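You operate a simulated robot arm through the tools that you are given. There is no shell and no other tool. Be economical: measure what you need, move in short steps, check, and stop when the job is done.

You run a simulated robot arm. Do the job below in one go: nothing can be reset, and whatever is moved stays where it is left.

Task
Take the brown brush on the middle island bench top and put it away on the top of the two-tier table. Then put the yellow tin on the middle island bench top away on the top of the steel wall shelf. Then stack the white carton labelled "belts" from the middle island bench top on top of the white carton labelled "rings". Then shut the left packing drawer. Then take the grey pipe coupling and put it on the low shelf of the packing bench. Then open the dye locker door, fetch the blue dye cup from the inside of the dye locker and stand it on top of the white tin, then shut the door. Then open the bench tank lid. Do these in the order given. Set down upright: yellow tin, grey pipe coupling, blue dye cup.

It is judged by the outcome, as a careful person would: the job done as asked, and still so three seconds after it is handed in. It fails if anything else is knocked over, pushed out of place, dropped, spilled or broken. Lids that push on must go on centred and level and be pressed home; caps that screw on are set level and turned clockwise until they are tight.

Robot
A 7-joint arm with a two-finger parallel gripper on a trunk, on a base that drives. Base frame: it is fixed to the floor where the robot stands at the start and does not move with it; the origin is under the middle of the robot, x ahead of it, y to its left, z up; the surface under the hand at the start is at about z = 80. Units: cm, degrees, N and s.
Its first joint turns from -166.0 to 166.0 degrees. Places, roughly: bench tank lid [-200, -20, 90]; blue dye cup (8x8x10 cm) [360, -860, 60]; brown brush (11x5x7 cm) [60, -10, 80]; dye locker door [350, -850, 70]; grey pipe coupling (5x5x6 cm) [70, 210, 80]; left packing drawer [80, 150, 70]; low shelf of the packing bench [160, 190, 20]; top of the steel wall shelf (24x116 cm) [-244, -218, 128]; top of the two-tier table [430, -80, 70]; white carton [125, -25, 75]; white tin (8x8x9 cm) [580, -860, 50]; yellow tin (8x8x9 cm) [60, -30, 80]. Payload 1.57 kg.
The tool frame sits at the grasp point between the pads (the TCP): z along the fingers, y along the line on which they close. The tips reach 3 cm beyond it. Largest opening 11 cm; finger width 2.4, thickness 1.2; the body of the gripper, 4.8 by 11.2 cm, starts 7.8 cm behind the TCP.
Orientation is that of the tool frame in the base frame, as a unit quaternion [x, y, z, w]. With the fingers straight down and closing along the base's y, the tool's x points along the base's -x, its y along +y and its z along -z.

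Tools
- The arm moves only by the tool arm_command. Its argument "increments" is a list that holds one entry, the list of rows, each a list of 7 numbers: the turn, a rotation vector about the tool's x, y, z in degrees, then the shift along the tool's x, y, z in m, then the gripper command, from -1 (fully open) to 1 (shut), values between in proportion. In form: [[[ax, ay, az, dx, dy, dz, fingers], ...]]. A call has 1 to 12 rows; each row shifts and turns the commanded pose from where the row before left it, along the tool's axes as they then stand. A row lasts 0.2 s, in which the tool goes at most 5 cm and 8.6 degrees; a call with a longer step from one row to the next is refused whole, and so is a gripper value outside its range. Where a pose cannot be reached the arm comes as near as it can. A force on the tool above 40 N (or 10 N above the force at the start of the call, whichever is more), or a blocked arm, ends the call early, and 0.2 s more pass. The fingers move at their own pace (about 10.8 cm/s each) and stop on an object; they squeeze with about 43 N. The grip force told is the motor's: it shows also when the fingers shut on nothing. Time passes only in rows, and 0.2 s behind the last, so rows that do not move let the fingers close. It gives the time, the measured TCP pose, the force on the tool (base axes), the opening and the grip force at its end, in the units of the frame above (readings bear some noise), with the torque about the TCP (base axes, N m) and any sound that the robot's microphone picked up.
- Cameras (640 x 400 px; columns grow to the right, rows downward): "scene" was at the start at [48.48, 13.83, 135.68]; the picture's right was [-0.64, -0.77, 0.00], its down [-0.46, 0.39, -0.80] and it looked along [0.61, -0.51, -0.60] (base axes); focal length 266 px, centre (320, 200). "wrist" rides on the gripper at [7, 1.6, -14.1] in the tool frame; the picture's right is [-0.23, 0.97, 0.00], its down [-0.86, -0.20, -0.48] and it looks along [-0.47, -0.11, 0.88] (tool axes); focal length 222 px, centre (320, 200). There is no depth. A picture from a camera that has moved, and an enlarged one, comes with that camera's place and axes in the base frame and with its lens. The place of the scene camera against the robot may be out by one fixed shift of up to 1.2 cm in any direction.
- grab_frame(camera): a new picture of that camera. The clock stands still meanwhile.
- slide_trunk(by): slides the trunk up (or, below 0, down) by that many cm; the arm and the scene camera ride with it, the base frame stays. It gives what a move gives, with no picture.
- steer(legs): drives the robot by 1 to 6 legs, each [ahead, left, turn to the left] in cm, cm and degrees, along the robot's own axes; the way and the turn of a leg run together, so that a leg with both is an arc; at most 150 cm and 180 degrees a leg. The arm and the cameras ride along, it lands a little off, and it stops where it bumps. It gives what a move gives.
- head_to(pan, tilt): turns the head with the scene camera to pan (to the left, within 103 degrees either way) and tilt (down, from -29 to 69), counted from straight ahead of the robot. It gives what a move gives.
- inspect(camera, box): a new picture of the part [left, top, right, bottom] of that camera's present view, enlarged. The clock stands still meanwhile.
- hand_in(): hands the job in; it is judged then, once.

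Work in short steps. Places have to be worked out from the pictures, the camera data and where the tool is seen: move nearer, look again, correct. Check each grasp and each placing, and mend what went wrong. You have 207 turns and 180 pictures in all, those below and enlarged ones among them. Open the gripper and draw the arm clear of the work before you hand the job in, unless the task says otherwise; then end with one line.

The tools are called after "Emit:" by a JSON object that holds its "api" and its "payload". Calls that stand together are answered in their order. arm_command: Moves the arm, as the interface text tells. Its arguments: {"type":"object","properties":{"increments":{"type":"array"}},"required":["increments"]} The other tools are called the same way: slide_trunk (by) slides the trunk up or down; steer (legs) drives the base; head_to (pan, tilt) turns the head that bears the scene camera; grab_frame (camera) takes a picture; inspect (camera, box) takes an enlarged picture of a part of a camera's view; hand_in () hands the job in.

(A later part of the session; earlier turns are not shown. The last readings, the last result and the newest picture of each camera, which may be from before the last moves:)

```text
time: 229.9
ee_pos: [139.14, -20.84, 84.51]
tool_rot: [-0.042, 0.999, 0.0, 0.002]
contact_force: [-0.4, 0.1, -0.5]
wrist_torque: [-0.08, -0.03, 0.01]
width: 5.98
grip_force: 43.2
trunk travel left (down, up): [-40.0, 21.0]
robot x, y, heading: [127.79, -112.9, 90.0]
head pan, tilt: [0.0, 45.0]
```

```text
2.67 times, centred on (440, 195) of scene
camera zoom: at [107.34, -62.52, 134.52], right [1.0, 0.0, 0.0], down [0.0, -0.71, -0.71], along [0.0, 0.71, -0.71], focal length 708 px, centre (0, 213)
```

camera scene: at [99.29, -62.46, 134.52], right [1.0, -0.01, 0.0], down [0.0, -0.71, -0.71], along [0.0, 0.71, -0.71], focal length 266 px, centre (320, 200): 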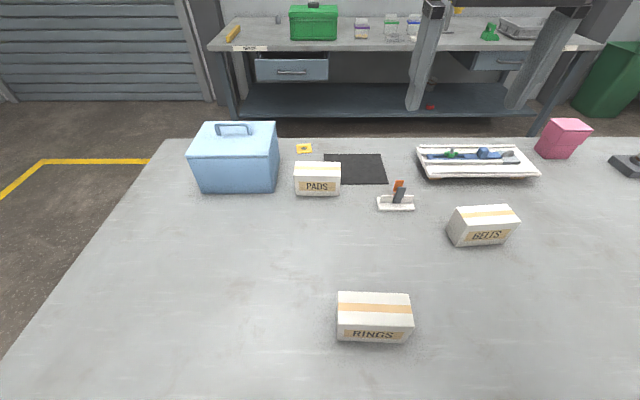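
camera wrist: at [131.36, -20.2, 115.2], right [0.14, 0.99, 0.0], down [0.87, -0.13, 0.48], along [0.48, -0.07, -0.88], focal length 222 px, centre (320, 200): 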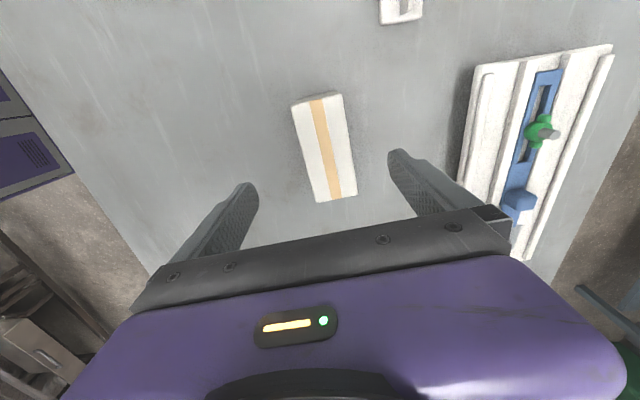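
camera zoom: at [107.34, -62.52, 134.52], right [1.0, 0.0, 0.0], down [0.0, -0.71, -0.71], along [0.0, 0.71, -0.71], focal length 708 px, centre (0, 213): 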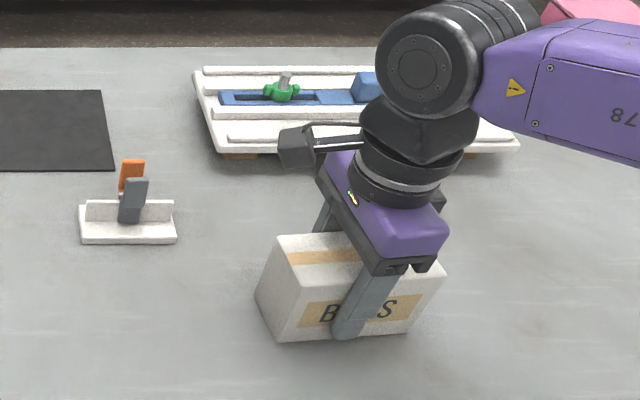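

Gripped. Lift and carry over the RINGS carton, aligning yaw.

Emit:
{"api": "arm_command", "payload": {"increments": [[[0, 0, 0, 0, 0, -0.04, 1], [0, 0, 0, 0, 0, -0.045, 1], [0, 0, 0, 0, 0, -0.045, 1], [0, 0, 0, 0, 0, -0.04, 1], [0, 0, 0, 0.0396, -0.0239, 0, 1], [0, 0, 0, 0.0396, -0.0239, 0, 1], [0, 0, 0, 0.0396, -0.0239, 0, 1], [0, 0, 0, 0.0396, -0.0239, 0, 1], [0, 0, 0, 0.0396, -0.0239, 0, 1], [0, 0, 0, 0.0396, -0.0239, 0, 1], [0, 0, 0, 0.0396, -0.0239, 0, 1], [0, 0, 0, 0.0396, -0.0239, 0, 1]]]}}

Emit:
{"api": "arm_command", "payload": {"increments": [[[0, 0, 6.5, 0, 0, 0, 1], [0, 0, 0, 0, 0, 0, 1]]]}}

Emit:
{"api": "inspect", "payload": {"camera": "scene", "box": [240, 190, 460, 355]}}

Emit:
{"api": "grab_frame", "payload": {"camera": "wrist"}}

```text
time: 232.5
ee_pos: [109.02, -42.27, 101.7]
tool_rot: [-0.042, 0.999, 0.0, 0.002]
contact_force: [0.7, -0.4, -3.3]
wrist_torque: [-0.03, 0.06, 0.01]
width: 5.99
grip_force: 42.9
trunk travel left (down, up): [-40.0, 21.0]
robot x, y, heading: [127.94, -113.03, 89.8]
head pan, tilt: [0.0, 45.0]
```

```text
time: 233.1
ee_pos: [108.93, -42.49, 101.65]
tool_rot: [0.016, 1.0, 0.001, 0.002]
contact_force: [0.0, 0.1, -4.1]
wrist_torque: [0.0, 0.02, -0.01]
width: 5.99
grip_force: 43.6
trunk travel left (down, up): [-40.0, 21.0]
robot x, y, heading: [128.33, -113.04, 90.1]
head pan, tilt: [0.0, 45.0]
```

```text
2.42 times, centred on (350, 272) of scene
camera zoom: at [107.32, -62.52, 134.52], right [1.0, 0.0, 0.0], down [0.0, -0.71, -0.71], along [0.0, 0.71, -0.71], focal length 644 px, centre (247, 24)
```

zoom: 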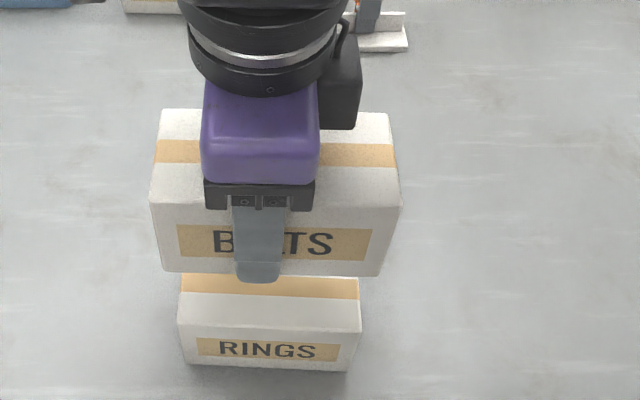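

```text
122 pictures are left
camera wrist: at [101.89, -40.69, 115.55], right [0.26, 0.97, 0.0], down [0.85, -0.23, 0.48], along [0.47, -0.12, -0.88], focal length 222 px, centre (320, 200)
```

wrist: 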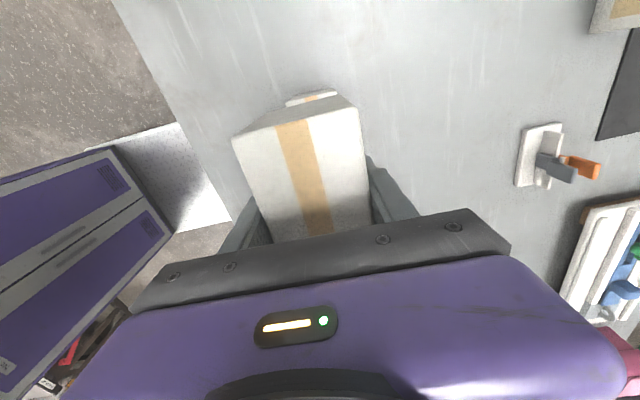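

Alignment in x, y and yaw agrees within a few mm. Lower.

Emit:
{"api": "arm_command", "payload": {"increments": [[[0, 0, 0, 0, 0, 0.03, 1], [0, 0, 0, 0, 0, 0.025, 1], [0, 0, 0, 0, 0, 0.01, 1], [0, 0, 0, 0, 0, 0.003, 1], [0, 0, 0, 0, 0, 0.003, 1], [0, 0, 0, 0, 0, 0.003, 1], [0, 0, 0, 0, 0, 0.003, 1], [0, 0, 0, 0, 0, 0.003, 1], [0, 0, 0, 0, 0, 0.003, 1], [0, 0, 0, 0, 0, 0.003, 1], [0, 0, 0, 0, 0, 0.003, 1]]]}}

Emit:
{"api": "inspect", "payload": {"camera": "scene", "box": [240, 190, 460, 355]}}

```text
time: 235.5
ee_pos: [109.06, -42.53, 92.92]
tool_rot: [0.015, 1.0, 0.001, 0.001]
contact_force: [3.6, -2.0, 35.1]
wrist_torque: [-0.96, -0.21, -0.05]
width: 5.94
grip_force: 42.9
trunk travel left (down, up): [-40.0, 21.0]
robot x, y, heading: [128.01, -112.9, 89.8]
head pan, tilt: [0.0, 45.0]
```

```text
2.42 times, centred on (350, 272) of scene
camera zoom: at [107.38, -62.6, 134.64], right [1.0, 0.0, 0.0], down [0.0, -0.71, -0.71], along [0.0, 0.71, -0.71], focal length 644 px, centre (247, 24)
```

zoom: 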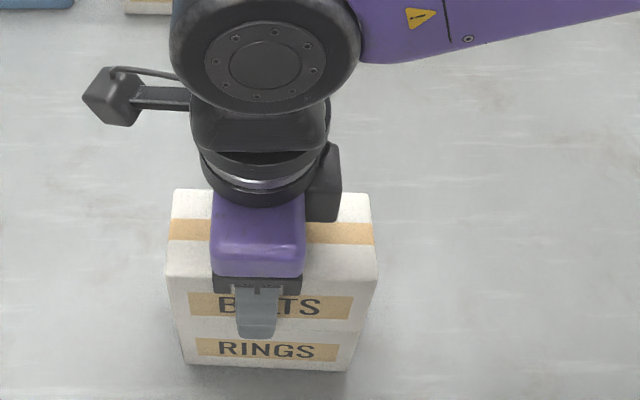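

In contact and aligned. Ease, release and rise.

Emit:
{"api": "arm_command", "payload": {"increments": [[[0, 0, 0, 0, 0, -0.002, 1], [0, 0, 0, 0, 0, 0, 0.4], [0, 0, 0, 0, 0, 0, -0.5], [0, 0, 0, 0, 0, 0, -0.5], [0, 0, 0, 0, 0, 0, -0.5], [0, 0, 0, 0, 0, -0.03, -0.5], [0, 0, 0, 0, 0, -0.05, -0.5], [0, 0, 0, 0, 0, -0.05, -0.5], [0, 0, 0, 0, 0, -0.05, -0.5], [0, 0, 0, 0, 0, -0.05, -0.5]]]}}

Emit:
{"api": "grab_frame", "payload": {"camera": "scene"}}

```text
time: 237.7
ee_pos: [108.97, -42.3, 115.76]
tool_rot: [0.014, 1.0, 0.0, 0.003]
contact_force: [-0.1, -0.5, -0.6]
wrist_torque: [-0.03, 0.01, -0.03]
width: 8.22
grip_force: 0.1
trunk travel left (down, up): [-40.0, 21.0]
robot x, y, heading: [127.81, -113.07, 89.7]
head pan, tilt: [0.0, 45.0]
```

```text
120 pictures are left
camera scene: at [107.33, -62.5, 134.5], right [1.0, 0.0, 0.0], down [0.0, -0.71, -0.71], along [0.0, 0.71, -0.71], focal length 266 px, centre (320, 200)
```

scene: 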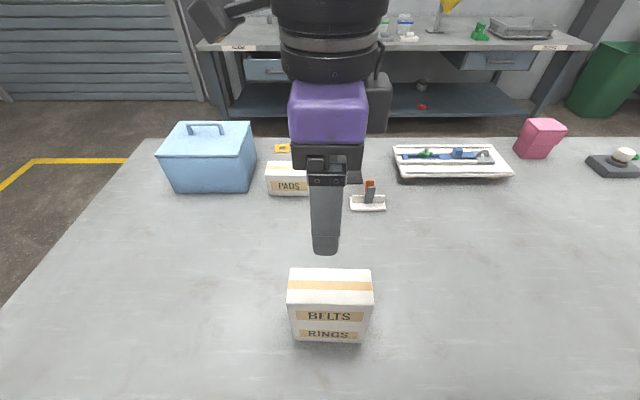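

Stacked neatly. Next the drawer: drive round the near end of the island toward the packing bench.

Emit:
{"api": "steer", "payload": {"legs": [[0, 147, 0.3], [140, 0, 0]]}}

Emit:
{"api": "head_to", "payload": {"pan": -50, "tilt": 25}}

Emit:
{"api": "grab_frame", "payload": {"camera": "scene"}}

```text
time: 251.7
ee_pos: [-36.18, 100.63, 115.71]
tool_rot: [0.016, 1.0, 0.001, 0.002]
contact_force: [-0.9, -0.7, 0.2]
wrist_torque: [0.0, -0.01, 0.01]
width: 8.24
grip_force: 0.0
trunk travel left (down, up): [-40.0, 21.0]
robot x, y, heading: [-17.55, 30.19, 89.7]
head pan, tilt: [0.0, 45.0]
```

```text
time: 252.8
ee_pos: [-36.07, 100.7, 115.69]
tool_rot: [0.016, 1.0, 0.001, 0.001]
contact_force: [-0.3, 0.4, 0.5]
wrist_torque: [0.02, -0.01, 0.05]
width: 8.26
grip_force: 0.1
trunk travel left (down, up): [-40.0, 21.0]
robot x, y, heading: [-17.62, 29.72, 89.5]
head pan, tilt: [-50.0, 25.0]
```

```text
119 pictures are left
camera scene: at [-30.75, 78.21, 137.58], right [0.64, -0.77, 0.0], down [-0.33, -0.27, -0.91], along [0.7, 0.58, -0.42], focal length 266 px, centre (320, 200)
```

scene: 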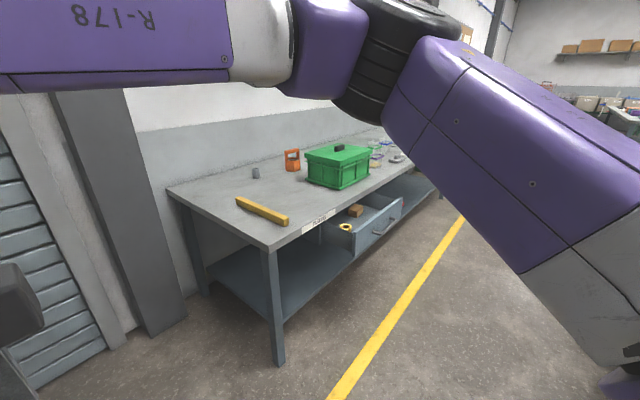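

Drawer stands open with its front at about y≈127. Before entering that aisle I check how far my base extends behind.

Emit:
{"api": "head_to", "payload": {"pan": 103, "tilt": 60}}

Emit:
{"api": "grab_frame", "payload": {"camera": "scene"}}

```text
time: 255.2
ee_pos: [-36.11, 100.76, 115.69]
tool_rot: [0.016, 1.0, 0.001, 0.002]
contact_force: [0.3, 0.6, -0.4]
wrist_torque: [-0.01, 0.04, 0.02]
width: 8.26
grip_force: 0.1
trunk travel left (down, up): [-40.0, 21.0]
robot x, y, heading: [-17.23, 30.16, 89.8]
head pan, tilt: [103.0, 60.0]
```

```text
118 pictures are left
camera scene: at [-44.36, 70.9, 132.57], right [-0.22, 0.98, 0.0], down [0.85, 0.19, -0.5], along [-0.49, -0.11, -0.87], focal length 266 px, centre (320, 200)
```

scene: 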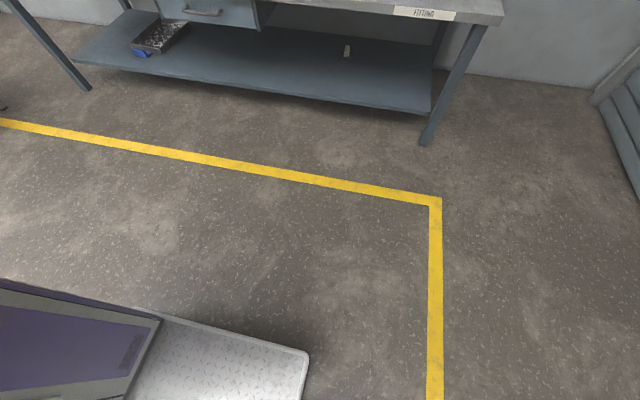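

Base looks compact. I'll stand at the corner of the aisle, at (22,72) heading ≈50°, and push the drawer with the arm.

Emit:
{"api": "steer", "payload": {"legs": [[42, 0, 0], [0, -39, 0], [0, 0, -40]]}}

Emit:
{"api": "head_to", "payload": {"pan": -5, "tilt": 35}}

Emit:
{"api": "grab_frame", "payload": {"camera": "scene"}}

```text
time: 261.7
ee_pos: [51.81, 138.51, 115.73]
tool_rot: [0.349, 0.937, 0.001, 0.002]
contact_force: [-1.0, 0.3, 0.4]
wrist_torque: [0.01, 0.0, 0.0]
width: 8.24
grip_force: 0.0
trunk travel left (down, up): [-40.0, 21.0]
robot x, y, heading: [21.84, 71.92, 50.5]
head pan, tilt: [103.0, 60.0]
```

```text
time: 263.6
ee_pos: [51.81, 138.57, 115.6]
tool_rot: [0.349, 0.937, 0.001, 0.002]
contact_force: [-0.7, -1.0, 0.1]
wrist_torque: [0.02, -0.02, 0.0]
width: 8.23
grip_force: 0.0
trunk travel left (down, up): [-40.0, 21.0]
robot x, y, heading: [22.18, 71.69, 50.4]
head pan, tilt: [-5.0, 35.0]
```

```text
117 pictures are left
camera scene: at [39.02, 123.25, 136.0], right [0.71, -0.7, 0.0], down [-0.4, -0.41, -0.82], along [0.57, 0.58, -0.57], focal length 266 px, centre (320, 200)
```

scene: 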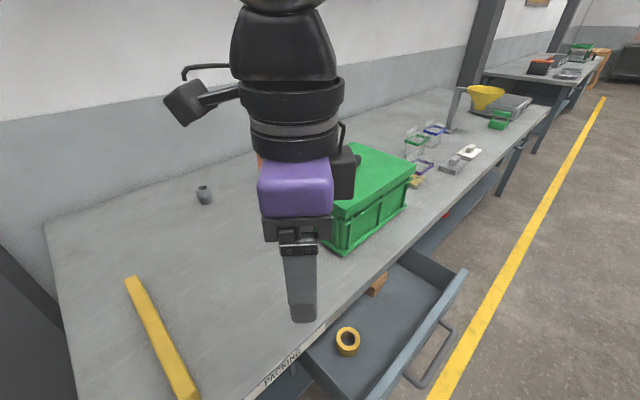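

Drawer panel top at y≈130, x 62–107, handle x 73–92. I'll push with closed fingertips left of the handle (x≈67.5), hand pitched 45° so the tips lead. First orient and pull back.

Emit:
{"api": "arm_command", "payload": {"increments": [[[0, 0, -8.2, 0, 0, 0, 1], [0, 0, -8.2, 0, 0, 0, 1], [0, 0, -8.2, 0, 0, 0, 1], [0, 0, -8.2, 0, 0, 0, 1], [0, 0, -8.2, 0, 0, 0, 1], [-7.5, 0, 0, 0, 0, 0, 1], [-7.5, 0, 0, 0, 0, 0, 1], [-7.5, 0, 0, 0, 0, 0, 1], [-7.5, 0, 0, 0, 0, 0, 1], [-7.5, 0, 0, 0, 0, 0, 1], [-7.5, 0, 0, 0, 0, 0, 1], [0, 0, 0, 0, 0, 0, 1]]]}}

Emit:
{"api": "arm_command", "payload": {"increments": [[[0, 0, 0, -0.0224, -0.0263, -0.0263, 1], [0, 0, 0, -0.0224, -0.0263, -0.0263, 1], [0, 0, 0, -0.0224, -0.0263, -0.0263, 1], [0, 0, 0, -0.0224, -0.0263, -0.0263, 1], [0, 0, 0, -0.0224, -0.0263, -0.0263, 1], [0, 0, 0, -0.0224, -0.0263, -0.0263, 1], [0, 0, 0, -0.0224, -0.0263, -0.0263, 1], [0, 0, 0, 0, 0, 0, 1]]]}}

Emit:
{"api": "grab_frame", "payload": {"camera": "scene"}}

```text
time: 266.2
ee_pos: [51.87, 138.6, 115.74]
tool_rot: [-0.001, 0.924, 0.383, 0.002]
contact_force: [0.6, -0.3, 0.2]
wrist_torque: [0.02, -0.02, -0.01]
width: 0.05
grip_force: 21.3
trunk travel left (down, up): [-40.0, 21.0]
robot x, y, heading: [22.0, 71.83, 50.6]
head pan, tilt: [-5.0, 35.0]
```

```text
time: 268.0
ee_pos: [70.08, 115.34, 117.43]
tool_rot: [-0.001, 0.924, 0.382, 0.001]
contact_force: [0.3, 0.2, -0.7]
wrist_torque: [0.04, 0.01, 0.0]
width: 0.0
grip_force: 21.1
out of reach, approached as far as the arm can: row 1, 2, 3, 4
trunk travel left (down, up): [-40.0, 21.0]
robot x, y, heading: [22.42, 71.82, 50.6]
head pan, tilt: [-5.0, 35.0]
```

```text
116 pictures are left
camera scene: at [39.03, 123.24, 136.0], right [0.71, -0.7, 0.0], down [-0.4, -0.41, -0.82], along [0.57, 0.58, -0.57], focal length 266 px, centre (320, 200)
```

scene: 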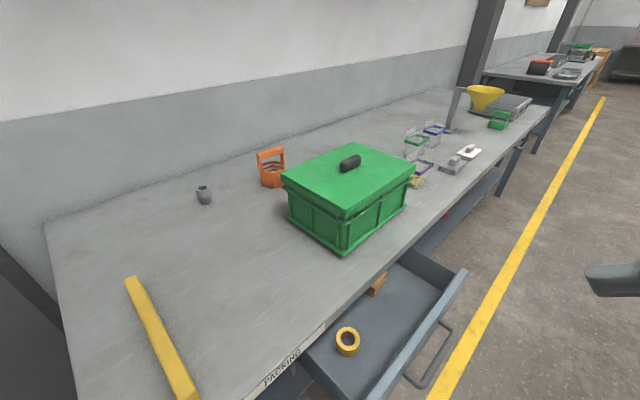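

Now straight down to z≈69 in front of the drawer.

Emit:
{"api": "arm_command", "payload": {"increments": [[[0, 0, 0, 0.0025, -0.0342, 0.0342, 1], [0, 0, 0, 0.0025, -0.0342, 0.0342, 1], [0, 0, 0, 0.0025, -0.0342, 0.0342, 1], [0, 0, 0, 0.0025, -0.0342, 0.0342, 1], [0, 0, 0, 0.0025, -0.0342, 0.0342, 1], [0, 0, 0, 0.0025, -0.0342, 0.0342, 1], [0, 0, 0, 0.0025, -0.0342, 0.0342, 1], [0, 0, 0, 0.0025, -0.0342, 0.0342, 1], [0, 0, 0, 0.0025, -0.0342, 0.0342, 1], [0, 0, 0, 0.0025, -0.0342, 0.0342, 1], [0, 0, 0, 0, 0, 0, 1]]]}}

Emit:
{"api": "head_to", "payload": {"pan": -25, "tilt": 55}}

Emit:
{"api": "grab_frame", "payload": {"camera": "scene"}}

```text
time: 270.4
ee_pos: [68.28, 115.46, 69.03]
tool_rot: [-0.001, 0.924, 0.382, 0.001]
contact_force: [-0.2, -0.1, -0.1]
wrist_torque: [-0.02, -0.04, 0.0]
width: 0.03
grip_force: 21.3
out of reach, approached as far as the arm can: row 3
trunk travel left (down, up): [-40.0, 21.0]
robot x, y, heading: [22.11, 71.82, 50.5]
head pan, tilt: [-5.0, 35.0]
```

```text
time: 271.2
ee_pos: [68.34, 115.44, 69.07]
tool_rot: [-0.002, 0.924, 0.382, 0.001]
contact_force: [0.5, -0.1, -0.2]
wrist_torque: [0.0, 0.01, 0.01]
width: 0.02
grip_force: 21.1
trunk travel left (down, up): [-40.0, 21.0]
robot x, y, heading: [22.09, 71.62, 50.6]
head pan, tilt: [-25.0, 55.0]
```

```text
115 pictures are left
camera scene: at [39.36, 120.07, 133.19], right [0.43, -0.9, 0.0], down [-0.74, -0.35, -0.57], along [0.52, 0.25, -0.82], focal length 266 px, centre (320, 200)
```

scene: 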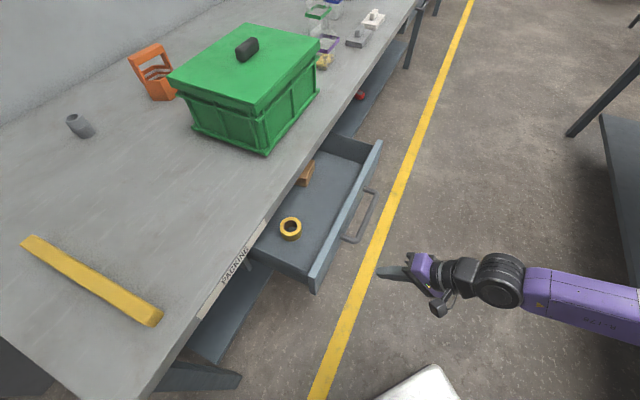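

Tip is lined up with the panel left of the handle. Push forward.

Emit:
{"api": "arm_command", "payload": {"increments": [[[0, 0, 0, 0, 0.0212, 0.0212, 1], [0, 0, 0, 0, 0.0212, 0.0212, 1], [0, 0, 0, 0, 0.0212, 0.0212, 1], [0, 0, 0, 0, 0.0141, 0.0141, 1], [0, 0, 0, 0, 0.0141, 0.0141, 1], [0, 0, 0, 0, 0.0141, 0.0141, 1], [0, 0, 0, 0, 0.0141, 0.0141, 1], [0, 0, 0, 0, 0.0141, 0.0141, 1], [0, 0, 0, 0, 0.0141, 0.0141, 1], [0, 0, 0, 0, 0.0141, 0.0141, 1]]]}}

Emit:
{"api": "grab_frame", "payload": {"camera": "scene"}}

```text
time: 273.4
ee_pos: [68.08, 138.47, 69.02]
tool_rot: [-0.001, 0.924, 0.382, 0.001]
contact_force: [-0.1, 0.3, -0.4]
wrist_torque: [0.01, 0.01, -0.01]
width: 0.0
grip_force: 21.7
trunk travel left (down, up): [-40.0, 21.0]
robot x, y, heading: [21.83, 71.67, 50.4]
head pan, tilt: [-25.0, 55.0]
```

```text
114 pictures are left
camera scene: at [39.37, 120.05, 133.19], right [0.43, -0.9, 0.0], down [-0.74, -0.35, -0.57], along [0.52, 0.25, -0.82], focal length 266 px, centre (320, 200)
```

scene: 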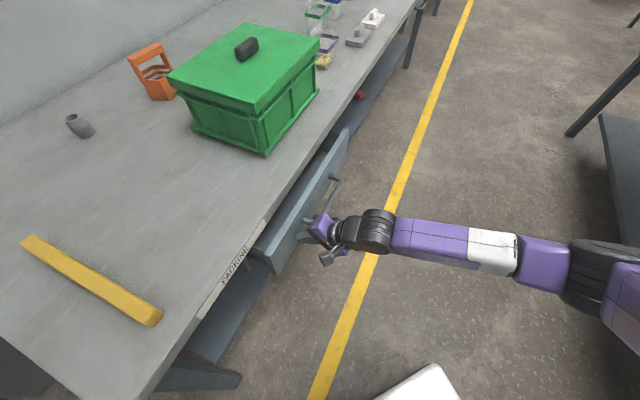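

Moving well with no resistance; continue until it stops.

Emit:
{"api": "arm_command", "payload": {"increments": [[[0, 0, 0, 0, 0.0106, 0.0106, 1], [0, 0, 0, 0, 0.0106, 0.0106, 1], [0, 0, 0, 0, 0.0106, 0.0106, 1], [0, 0, 0, 0, 0.0106, 0.0106, 1], [0, 0, 0, 0, 0.0071, 0.0071, 1], [0, 0, 0, 0, 0.0071, 0.0071, 1], [0, 0, 0, 0, 0.0071, 0.0071, 1], [0, 0, 0, 0, 0.0071, 0.0071, 1]]]}}

Emit:
{"api": "grab_frame", "payload": {"camera": "scene"}}

```text
time: 275.0
ee_pos: [68.08, 146.61, 69.03]
tool_rot: [0.001, 0.926, 0.378, 0.001]
contact_force: [-5.3, -23.8, 16.4]
wrist_torque: [0.16, 0.08, 0.15]
width: 0.0
grip_force: 21.0
trunk travel left (down, up): [-40.0, 21.0]
robot x, y, heading: [21.89, 71.73, 50.9]
head pan, tilt: [-25.0, 55.0]
stopped in row 7: the force on the tool passed its limit at 57 N (the readings are from after the stop); the commanded pose is now the measured one
```

```text
113 pictures are left
camera scene: at [39.34, 119.92, 133.26], right [0.43, -0.9, 0.0], down [-0.74, -0.35, -0.57], along [0.52, 0.25, -0.82], focal length 266 px, centre (320, 200)
```

scene: 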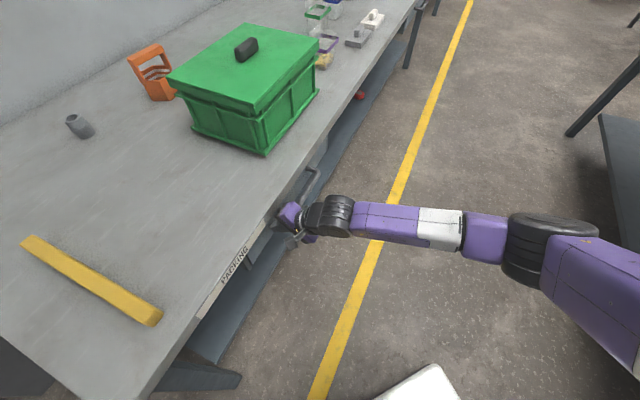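

It stopped with resistance. Retract and check whether the drawer is fully shut.

Emit:
{"api": "arm_command", "payload": {"increments": [[[0, 0, 0, 0, -0.0212, -0.0212, 1], [0, 0, 0, 0, -0.0283, -0.0283, 1], [0, 0, 0, 0, -0.0283, -0.0283, 1], [0, 0, 0, 0, -0.0283, -0.0283, 1], [0, 0, 0, 0, -0.0283, -0.0283, 1], [0, 0, 0, 0, -0.0283, -0.0283, 1], [0, 0, 0, 0, 0, 0, 1]]]}}

Emit:
{"api": "grab_frame", "payload": {"camera": "scene"}}

Emit:
{"api": "inspect", "payload": {"camera": "scene", "box": [200, 100, 440, 280]}}

```text
time: 276.6
ee_pos: [68.02, 123.66, 69.02]
tool_rot: [-0.001, 0.926, 0.379, 0.002]
contact_force: [-0.4, -0.2, 0.7]
wrist_torque: [0.01, -0.01, -0.03]
width: 0.02
grip_force: 20.7
trunk travel left (down, up): [-40.0, 21.0]
robot x, y, heading: [22.02, 71.73, 50.2]
head pan, tilt: [-25.0, 55.0]
```

```text
112 pictures are left
camera scene: at [39.38, 120.04, 133.18], right [0.43, -0.9, 0.0], down [-0.74, -0.35, -0.57], along [0.52, 0.25, -0.82], focal length 266 px, centre (320, 200)
```

scene: 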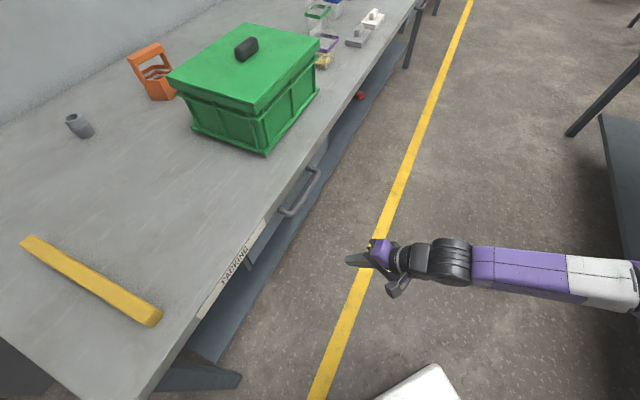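

```text
2.22 times, centred on (320, 190) of scene
camera zoom: at [39.38, 120.04, 133.18], right [0.43, -0.9, 0.0], down [-0.74, -0.35, -0.57], along [0.52, 0.25, -0.82], focal length 590 px, centre (320, 222)
```

zoom: 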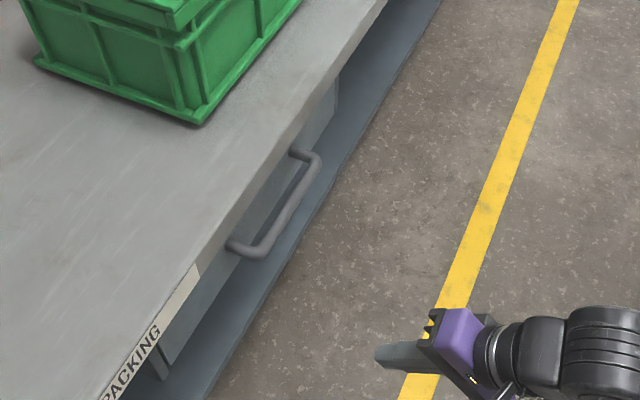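

The gripper body probably met the bench edge first. Pitch the hand to horizontal and push again below the edge.

Emit:
{"api": "arm_command", "payload": {"increments": [[[-7.4, 0, 0, 0, 0, 0, 1], [-7.4, 0, 0, 0, 0, 0, 1], [-7.4, 0, 0, 0, 0, 0, 1], [-7.4, 0, 0, 0, 0, 0, 1], [-7.4, 0, 0, 0, 0, 0, 1], [-7.4, 0, 0, 0, 0, 0, 1], [0, 0, 0, 0, -0.025, 0, 1], [0, 0, 0, 0, 0, 0.04, 1], [0, 0, 0, 0, 0, 0.04, 1], [0, 0, 0, 0, 0, 0.04, 1], [0, 0, 0, 0, 0, 0.04, 1], [0, 0, 0, 0, 0, 0.02, 1]]]}}

Emit:
{"api": "arm_command", "payload": {"increments": [[[0, 0, 0, 0, 0, 0.01, 1], [0, 0, 0, 0, 0, 0.01, 1], [0, 0, 0, 0, 0, 0.006, 1], [0, 0, 0, 0, 0, 0.006, 1], [0, 0, 0, 0, 0, 0.006, 1], [0, 0, 0, 0, 0, 0.006, 1], [0, 0, 0, 0, 0, 0.006, 1], [0, 0, 0, 0, 0, 0.006, 1]]]}}

Emit:
{"api": "grab_frame", "payload": {"camera": "scene"}}

```text
time: 279.2
ee_pos: [68.06, 141.65, 66.19]
tool_rot: [-0.002, 0.714, 0.7, 0.001]
contact_force: [-1.1, 0.5, -1.0]
wrist_torque: [-0.05, 0.01, 0.01]
width: 0.01
grip_force: 21.6
trunk travel left (down, up): [-40.0, 21.0]
robot x, y, heading: [21.94, 71.83, 50.4]
head pan, tilt: [-25.0, 55.0]
```

```text
time: 280.9
ee_pos: [67.96, 146.49, 66.03]
tool_rot: [0.001, 0.713, 0.701, 0.001]
contact_force: [-2.5, -15.9, 8.2]
wrist_torque: [0.41, -0.05, 0.1]
width: 0.0
grip_force: 21.1
trunk travel left (down, up): [-40.0, 21.0]
robot x, y, heading: [22.17, 72.04, 50.6]
head pan, tilt: [-25.0, 55.0]
stopped in row 8: the force on the tool passed its limit at 56 N (the readings are from after the stop); the commanded pose is now the measured one
```

```text
110 pictures are left
camera scene: at [39.38, 119.92, 133.22], right [0.43, -0.9, 0.0], down [-0.74, -0.35, -0.57], along [0.52, 0.25, -0.82], focal length 266 px, centre (320, 200)
```

scene: 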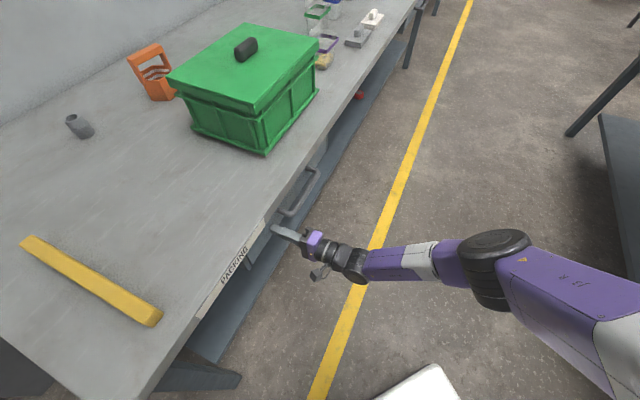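

Firm stop at panel y≈149.5. Retract and verify.

Emit:
{"api": "arm_command", "payload": {"increments": [[[0, 0, 0, 0, 0, -0.03, 1], [0, 0, 0, 0, 0, -0.045, 1], [0, 0, 0, 0, 0, -0.045, 1], [0, 0, 0, 0, 0, -0.045, 1], [0, 0, 0, 0, 0, -0.045, 1], [0, 0, 0, 0, 0, -0.045, 1], [0, 0, 0, 0, 0, 0, 1]]]}}

Emit:
{"api": "head_to", "payload": {"pan": -15, "tilt": 45}}

Emit:
{"api": "grab_frame", "payload": {"camera": "scene"}}

Emit:
{"api": "grab_frame", "payload": {"camera": "wrist"}}

```text
time: 282.5
ee_pos: [67.84, 120.84, 66.3]
tool_rot: [-0.001, 0.713, 0.701, 0.001]
contact_force: [-0.5, -0.8, 0.1]
wrist_torque: [0.01, -0.01, 0.0]
width: 0.0
grip_force: 21.2
trunk travel left (down, up): [-40.0, 21.0]
robot x, y, heading: [21.96, 71.92, 50.5]
head pan, tilt: [-25.0, 55.0]
```

```text
time: 283.2
ee_pos: [67.86, 121.03, 66.22]
tool_rot: [0.0, 0.713, 0.701, 0.002]
contact_force: [0.8, -0.2, 0.8]
wrist_torque: [0.0, -0.04, 0.0]
width: 0.0
grip_force: 21.3
trunk travel left (down, up): [-40.0, 21.0]
robot x, y, heading: [22.45, 72.05, 50.4]
head pan, tilt: [-15.0, 45.0]
```

```text
109 pictures are left
camera scene: at [39.51, 121.61, 134.52], right [0.58, -0.81, 0.0], down [-0.58, -0.41, -0.71], along [0.58, 0.41, -0.71], focal length 266 px, centre (320, 200)
```

scene: 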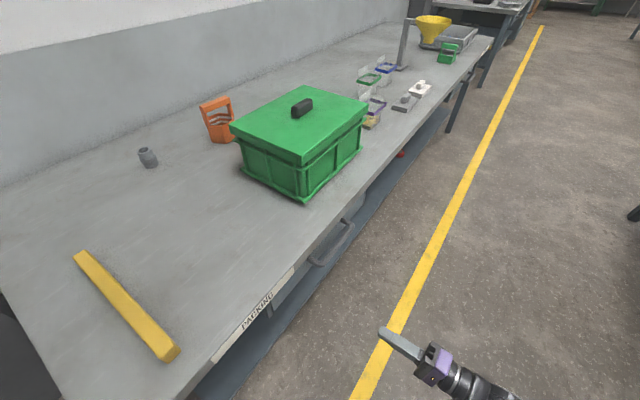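

```text
108 pictures are left
camera wrist: at [60.79, 106.86, 68.11], right [0.22, 0.02, 0.97], down [0.86, -0.48, -0.19], along [0.47, 0.88, -0.12], focal length 222 px, centre (320, 200)
```

wrist: 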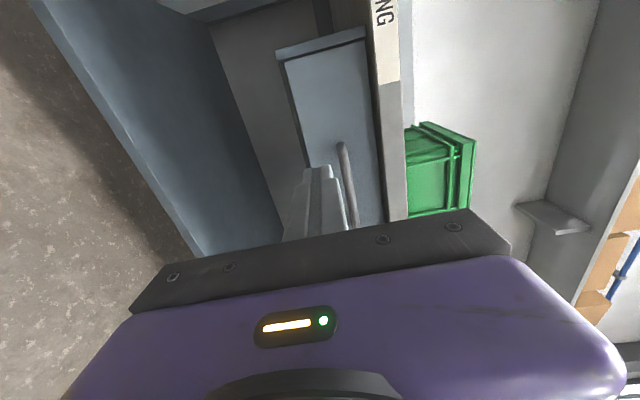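

Drawer is flush under the top. Now the coupling: it stands at about (63,206). I'll raise the hand, roll it so fingers close sideways with 45° pitch, and reposition the robot to face the bench.

Emit:
{"api": "arm_command", "payload": {"increments": [[[0, 0, 0, 0, 0.045, 0, 1], [0, 0, 0, 0, 0.045, 0, 1], [0, 0, 0, 0, 0.045, 0, 1], [0, 0, 0, 0, 0.045, 0, 1], [0, 0, 0, 0, 0.045, 0, 1], [0, 0, 0, 0, 0.045, 0, 1], [0, 0, 0, 0, 0.045, 0, 1], [0, 0, 0, 0, 0.045, 0, 1], [0, 0, 0, 0, 0.045, 0, 1]]]}}

Emit:
{"api": "arm_command", "payload": {"increments": [[[0, 0, -8.2, 0, 0, 0, -1], [0, 0, -8.2, 0, 0, 0, -1], [0, 0, -8.2, 0, 0, 0, -1], [0, 0, -8.2, 0, 0, 0, -1], [0, 0, -8.2, 0, 0, 0, -1], [0, 0, -8.2, 0, 0, 0, -1], [0, 0, -8.2, 0, 0, 0, -1], [0, 0, -8.2, 0, 0, 0, -1], [0, 0, -8.2, 0, 0, 0, -1], [0, 0, -8.2, 0, 0, 0, -1], [0, 0, -8, 0, 0, 0, -1]]]}}

Emit:
{"api": "arm_command", "payload": {"increments": [[[0, 7.5, 0, 0, 0, 0, -1], [0, 7.5, 0, 0, 0, 0, -1], [0, 7.5, 0, 0, 0, 0, -1], [0, 7.5, 0, 0, 0, 0, -1], [0, 7.5, 0, 0, 0, 0, -1], [0, 7.5, 0, 0, 0, 0, -1], [0, 0, 0, 0, 0, 0, -1]]]}}

```text
time: 285.2
ee_pos: [67.87, 121.96, 106.72]
tool_rot: [-0.001, 0.715, 0.7, 0.001]
contact_force: [0.6, 0.1, 0.3]
wrist_torque: [-0.01, 0.02, 0.01]
width: 0.0
grip_force: 21.1
trunk travel left (down, up): [-40.0, 21.0]
robot x, y, heading: [22.17, 71.36, 50.5]
head pan, tilt: [-15.0, 45.0]
```

```text
time: 287.6
ee_pos: [67.94, 121.93, 106.81]
tool_rot: [0.506, -0.504, -0.493, -0.496]
contact_force: [-0.8, -0.8, -0.1]
wrist_torque: [-0.03, -0.01, 0.02]
width: 11.0
grip_force: 0.1
trunk travel left (down, up): [-40.0, 21.0]
robot x, y, heading: [22.06, 71.75, 50.5]
head pan, tilt: [-15.0, 45.0]
```

```text
time: 289.0
ee_pos: [67.78, 123.55, 106.59]
tool_rot: [-0.615, 0.651, 0.345, 0.28]
contact_force: [-0.1, -0.7, 0.3]
wrist_torque: [-0.03, 0.0, 0.01]
width: 11.01
grip_force: 0.0
out of reach, approached as far as the arm can: row 2, 3
trunk travel left (down, up): [-40.0, 21.0]
robot x, y, heading: [22.25, 71.48, 50.4]
head pan, tilt: [-15.0, 45.0]
stopped in row 7: the arm was blocked; the commanded pose is now the measured one
```

Now turn the robot to face the bench and shift right.

Emit:
{"api": "steer", "payload": {"legs": [[0, 0, 39.6], [0, -50, 0], [22, 0, 0]]}}

Emit:
{"api": "head_to", "payload": {"pan": 0, "tilt": 30}}

Emit:
{"api": "grab_frame", "payload": {"camera": "scene"}}

```text
time: 295.1
ee_pos: [74.19, 162.91, 106.56]
tool_rot: [0.8, -0.402, -0.421, -0.146]
contact_force: [0.3, 0.5, 0.2]
wrist_torque: [-0.02, 0.02, -0.03]
width: 11.01
grip_force: 0.0
trunk travel left (down, up): [-40.0, 21.0]
robot x, y, heading: [72.27, 93.81, 90.6]
head pan, tilt: [-15.0, 45.0]
```

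```text
time: 295.9
ee_pos: [74.32, 162.88, 106.52]
tool_rot: [0.8, -0.402, -0.42, -0.146]
contact_force: [0.0, 0.9, 0.3]
wrist_torque: [0.03, -0.01, 0.0]
width: 10.99
grip_force: 0.1
trunk travel left (down, up): [-40.0, 21.0]
robot x, y, heading: [72.52, 93.93, 90.7]
head pan, tilt: [0.0, 30.0]
```

```text
107 pictures are left
camera scene: at [51.15, 144.87, 136.78], right [1.0, 0.01, 0.0], down [0.0, -0.5, -0.87], along [-0.01, 0.87, -0.5], focal length 266 px, centre (320, 200)
```

scene: 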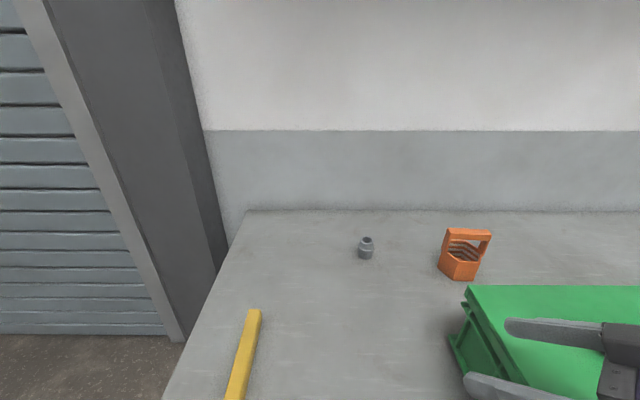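

Coupling ≈(64.5,209). Shift the hand left away from the green box, then swing it to point straight at +y.

Emit:
{"api": "arm_command", "payload": {"increments": [[[0, 0, 0, -0.0108, 0.0255, 0.0185, -1], [0, 0, 0, -0.0108, 0.0255, 0.0185, -1], [0, 0, 0, -0.0108, 0.0255, 0.0185, -1], [5.78, -0.77, 4.42, 0, 0, 0, -1], [5.78, -0.77, 4.42, 0, 0, 0, -1], [5.78, -0.77, 4.42, 0, 0, 0, -1], [5.78, -0.77, 4.42, 0, 0, 0, -1], [5.78, -0.77, 4.42, 0, 0, 0, -1], [5.78, -0.77, 4.42, 0, 0, 0, -1], [0, 0, -7.5, 0, 0, 0, -1], [0, 0, 0, 0, 0, 0, -1]]]}}

Emit:
{"api": "grab_frame", "payload": {"camera": "wrist"}}

Emit:
{"api": "grab_frame", "payload": {"camera": "scene"}}

```text
time: 298.3
ee_pos: [65.97, 172.04, 106.0]
tool_rot: [0.634, -0.633, -0.314, -0.315]
contact_force: [-0.4, -0.1, -0.7]
wrist_torque: [0.0, 0.02, -0.05]
width: 10.99
grip_force: 0.0
out of reach, approached as far as the arm can: row 1, 2, 3, 4, 5, 6, 7, 8
trunk travel left (down, up): [-40.0, 21.0]
robot x, y, heading: [72.53, 94.16, 90.8]
head pan, tilt: [0.0, 30.0]
```

```text
106 pictures are left
camera wrist: at [64.34, 156.44, 108.82], right [-0.97, 0.13, 0.18], down [0.2, 0.13, 0.97], along [0.11, 0.98, -0.16], focal length 222 px, centre (320, 200)
```

wrist: 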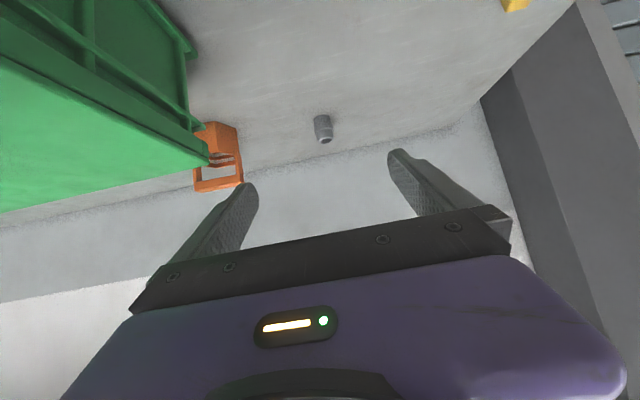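

```text
105 pictures are left
camera scene: at [51.13, 144.87, 136.78], right [1.0, 0.01, 0.0], down [0.0, -0.5, -0.87], along [-0.01, 0.87, -0.5], focal length 266 px, centre (320, 200)
```

scene: 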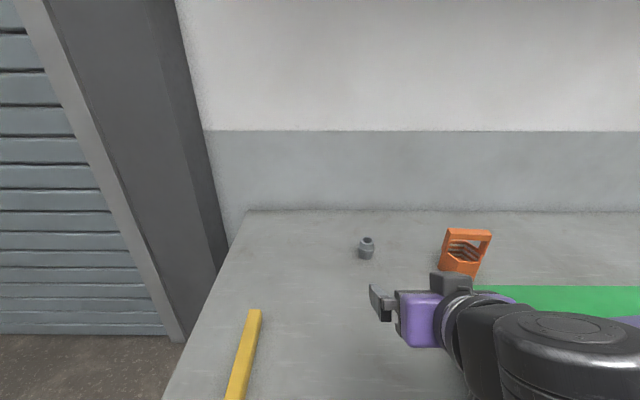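

Orientation is right. The forearm would pass over the green box, so shift the robot 28 cm left and 8 cm forward, then bring the hand to a pre-grasp.

Emit:
{"api": "steer", "payload": {"legs": [[0, 28, -0.7], [8, 0, 0]]}}

Emit:
{"api": "grab_frame", "payload": {"camera": "scene"}}

```text
time: 300.9
ee_pos: [38.57, 180.02, 105.95]
tool_rot: [-0.63, 0.637, 0.313, 0.317]
contact_force: [-0.2, -0.5, -0.5]
wrist_torque: [0.01, 0.04, -0.01]
width: 11.0
grip_force: 0.0
trunk travel left (down, up): [-40.0, 21.0]
robot x, y, heading: [43.85, 101.82, 89.8]
head pan, tilt: [0.0, 30.0]
```

```text
104 pictures are left
camera scene: at [23.3, 153.08, 136.78], right [1.0, -0.01, 0.0], down [0.0, -0.5, -0.87], along [0.01, 0.87, -0.5], focal length 266 px, centre (320, 200)
```

scene: 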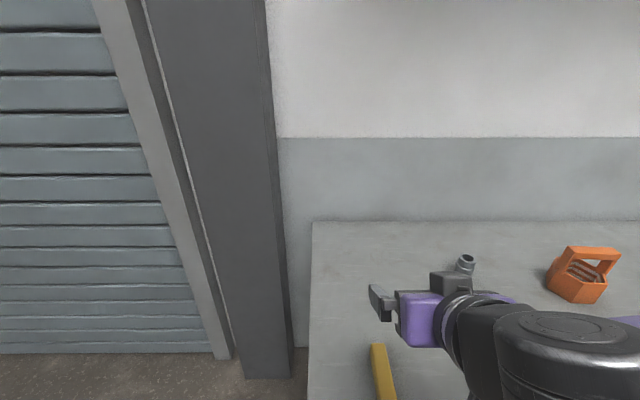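

Emit:
{"api": "arm_command", "payload": {"increments": [[[0, 0, 0, 0.0007, -0.0304, 0.0276, -1], [0, 0, 0, 0.0007, -0.0304, 0.0276, -1], [0, 0, 0, 0.0007, -0.0304, 0.0276, -1], [0, 0, 0, 0.0007, -0.0304, 0.0276, -1], [0, 0, 0, 0.0007, -0.0304, 0.0276, -1], [0, 0, 0, 0.0007, -0.0304, 0.0276, -1], [0, 0, 0, 0.0007, -0.0304, 0.0276, -1], [0, 0, 0, 0.0007, -0.0304, 0.0276, -1], [0, 0, 0, 0.0007, -0.0304, 0.0276, -1], [0, 0, 0, 0, 0, 0, -1]]]}}

Emit:
{"api": "grab_frame", "payload": {"camera": "wrist"}}

Emit:
{"api": "grab_frame", "payload": {"camera": "scene"}}

```text
time: 303.1
ee_pos: [66.03, 199.13, 90.61]
tool_rot: [-0.629, 0.637, 0.313, 0.316]
contact_force: [0.3, -0.6, -0.5]
wrist_torque: [0.03, 0.02, 0.0]
width: 10.99
grip_force: 0.0
trunk travel left (down, up): [-40.0, 21.0]
robot x, y, heading: [44.06, 101.79, 89.9]
head pan, tilt: [0.0, 30.0]
```

```text
103 pictures are left
camera wrist: at [64.22, 183.56, 93.37], right [-0.97, 0.15, 0.18], down [0.2, 0.13, 0.97], along [0.12, 0.98, -0.16], focal length 222 px, centre (320, 200)
```

wrist: 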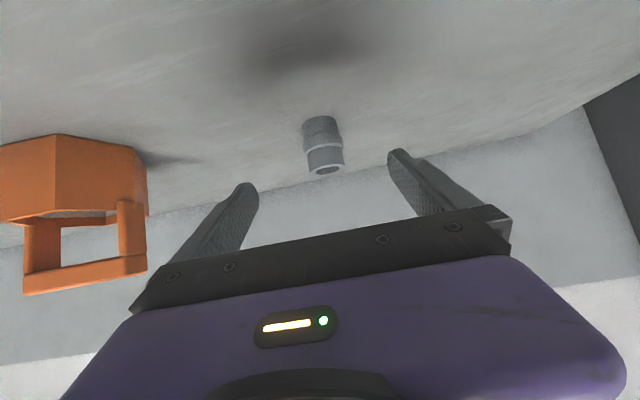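

```text
102 pictures are left
camera scene: at [23.3, 153.07, 136.79], right [1.0, -0.01, 0.0], down [0.0, -0.5, -0.87], along [0.01, 0.87, -0.5], focal length 266 px, centre (320, 200)
```

scene: 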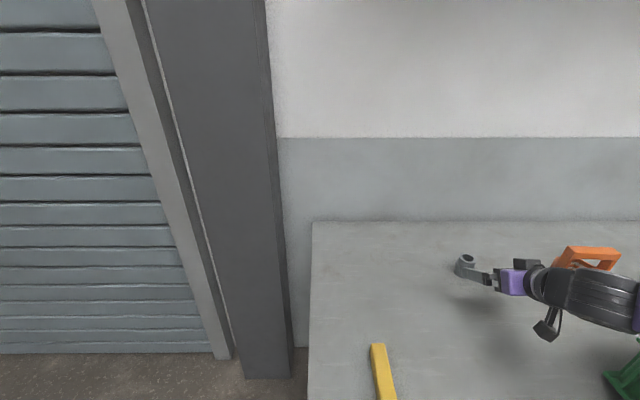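

Aligned. Advance along the tool axis with force guard.

Emit:
{"api": "arm_command", "payload": {"increments": [[[0, 0, 0, -0.0007, 0, 0.03, -1], [0, 0, 0, -0.0007, 0, 0.03, -1], [0, 0, 0, -0.0007, 0, 0.025, -1], [0, 0, 0, -0.0007, 0, 0.02, -1], [0, 0, 0, 0, 0, 0.018, -1], [0, 0, 0, 0, 0, 0, -1]]]}}

Emit:
{"api": "grab_frame", "payload": {"camera": "scene"}}

Emit:
{"api": "grab_frame", "payload": {"camera": "wrist"}}

```text
time: 304.5
ee_pos: [66.43, 209.14, 83.11]
tool_rot: [-0.628, 0.637, 0.313, 0.317]
contact_force: [1.5, -1.2, 0.2]
wrist_torque: [-0.01, -0.01, -0.02]
width: 11.02
grip_force: 0.2
trunk travel left (down, up): [-40.0, 21.0]
robot x, y, heading: [43.85, 101.84, 89.7]
head pan, tilt: [0.0, 30.0]
```

```text
101 pictures are left
camera scene: at [23.3, 153.07, 136.79], right [1.0, -0.01, 0.0], down [0.0, -0.5, -0.87], along [0.01, 0.87, -0.5], focal length 266 px, centre (320, 200)
```

scene: 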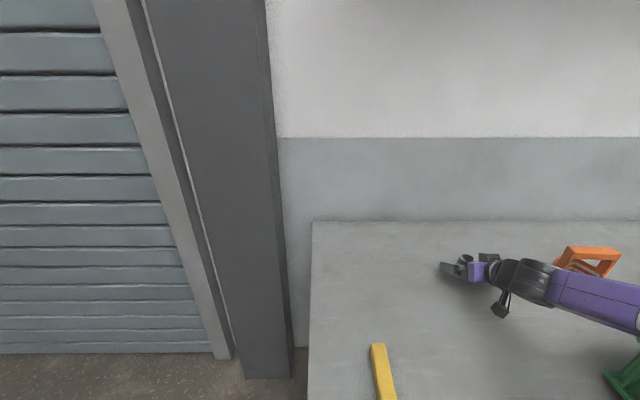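

```text
100 pictures are left
camera wrist: at [64.48, 193.54, 86.06], right [-0.97, 0.15, 0.18], down [0.2, 0.13, 0.97], along [0.12, 0.98, -0.16], focal length 222 px, centre (320, 200)
```

wrist: 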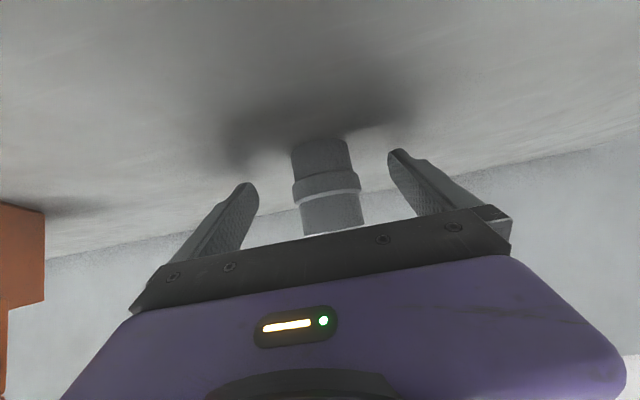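

Coupling is between the fingers; close.

Emit:
{"api": "arm_command", "payload": {"increments": [[[0, 0, 0, 0, 0, 0, 1], [0, 0, 0, 0, 0, 0, 1], [0, 0, 0, 0, 0, 0, 1], [0, 0, 0, 0, 0, 0, 1]]]}}

Emit:
{"api": "inspect", "payload": {"camera": "wrist", "box": [220, 90, 440, 260]}}

```text
time: 305.5
ee_pos: [66.48, 209.16, 83.35]
tool_rot: [-0.629, 0.637, 0.313, 0.317]
contact_force: [-0.5, 0.3, -0.4]
wrist_torque: [0.01, -0.04, -0.02]
width: 4.59
grip_force: 43.0
trunk travel left (down, up): [-40.0, 21.0]
robot x, y, heading: [43.71, 101.78, 89.9]
head pan, tilt: [0.0, 30.0]
```

```text
2.35 times, centred on (330, 175) of wrist
camera zoom: at [64.5, 193.53, 86.08], right [-0.97, 0.15, 0.18], down [0.2, 0.13, 0.97], along [0.12, 0.98, -0.16], focal length 523 px, centre (296, 259)
```

zoom: 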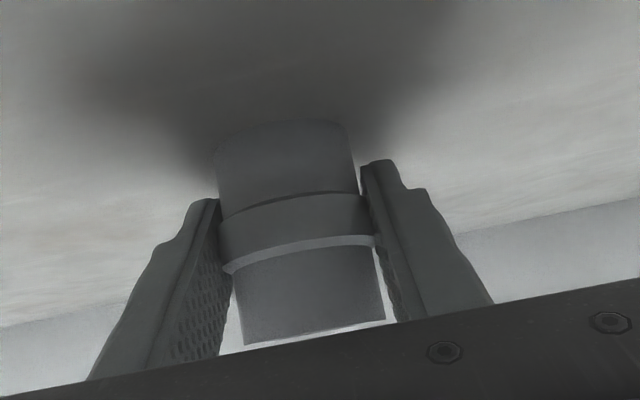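

Gripped. Lift the coupling, back off, and retract the arm.

Emit:
{"api": "arm_command", "payload": {"increments": [[[0, 0, 0, -0.0319, 0, -0.0242, 1], [0, 0, 0, -0.0359, 0, -0.0272, 1], [0, 0, 0, -0.0359, 0, -0.0272, 1], [0, 0, 0, -0.0359, 0, -0.0272, 1], [0, 0, 0, -0.0359, 0, -0.0272, 1], [0, 0, 0, 0, 0, 0, 1]]]}}

Emit:
{"api": "steer", "payload": {"legs": [[-25, 0, 0], [0, 115, 0]]}}

Emit:
{"api": "arm_command", "payload": {"increments": [[[0, 0, 0, 0.026, 0, -0.0342, 1], [0, 0, 0, 0.026, 0, -0.0342, 1], [0, 0, 0, 0.026, 0, -0.0342, 1], [0, 0, 0, 0.026, 0, -0.0342, 1], [0, 0, 0, 0.026, 0, -0.0342, 1], [0, 0, 0, 0.026, 0, -0.0342, 1], [0, 0, 0, 0, 0, 0, 1]]]}}

Emit:
{"api": "steer", "payload": {"legs": [[0, 0, -90], [0, 98, 0]]}}

Emit:
{"api": "head_to", "payload": {"pan": 0, "tilt": 45}}

Emit:
{"api": "grab_frame", "payload": {"camera": "scene"}}

```text
time: 306.9
ee_pos: [66.27, 209.32, 105.39]
tool_rot: [-0.63, 0.637, 0.314, 0.316]
contact_force: [-0.4, -0.5, 0.3]
wrist_torque: [-0.02, 0.01, 0.02]
width: 4.63
grip_force: 43.2
trunk travel left (down, up): [-40.0, 21.0]
robot x, y, heading: [43.7, 101.86, 89.4]
head pan, tilt: [0.0, 30.0]
```

```text
time: 314.1
ee_pos: [-49.69, 184.71, 105.34]
tool_rot: [0.635, -0.631, -0.316, -0.314]
contact_force: [-0.1, -0.6, -0.5]
wrist_torque: [0.02, 0.02, 0.01]
width: 4.6
grip_force: 43.4
trunk travel left (down, up): [-40.0, 21.0]
robot x, y, heading: [-70.18, 76.98, 90.3]
head pan, tilt: [0.0, 30.0]
```

```text
time: 315.7
ee_pos: [-49.62, 159.06, 105.32]
tool_rot: [0.634, -0.632, -0.315, -0.315]
contact_force: [0.3, -0.5, -0.5]
wrist_torque: [0.01, -0.02, 0.02]
width: 4.6
grip_force: 43.4
trunk travel left (down, up): [-40.0, 21.0]
robot x, y, heading: [-70.51, 76.96, 90.7]
head pan, tilt: [0.0, 30.0]
```

```text
time: 324.6
ee_pos: [10.87, 152.86, 105.41]
tool_rot: [-0.002, 0.896, 0.002, 0.444]
contact_force: [0.2, 1.0, -0.1]
wrist_torque: [-0.02, -0.03, 0.01]
width: 4.63
grip_force: 43.0
trunk travel left (down, up): [-40.0, 21.0]
robot x, y, heading: [-71.14, 173.66, 0.6]
head pan, tilt: [0.0, 30.0]
```

```text
time: 325.4
ee_pos: [10.86, 152.84, 105.38]
tool_rot: [-0.001, 0.895, 0.001, 0.445]
contact_force: [0.2, 0.5, -1.2]
wrist_torque: [0.01, -0.03, 0.04]
width: 4.62
grip_force: 42.7
trunk travel left (down, up): [-40.0, 21.0]
robot x, y, heading: [-70.92, 173.54, 0.5]
head pan, tilt: [0.0, 45.0]
```

```text
98 pictures are left
camera scene: at [-21.47, 193.45, 134.53], right [0.01, -1.0, 0.0], down [-0.71, -0.01, -0.71], along [0.71, 0.01, -0.71], focal length 266 px, centre (320, 200)
```

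scene: 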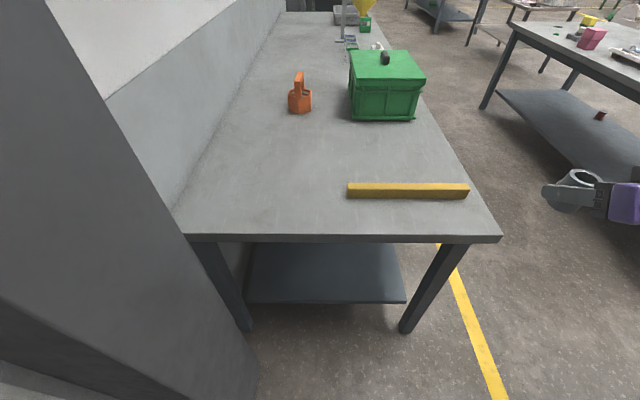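

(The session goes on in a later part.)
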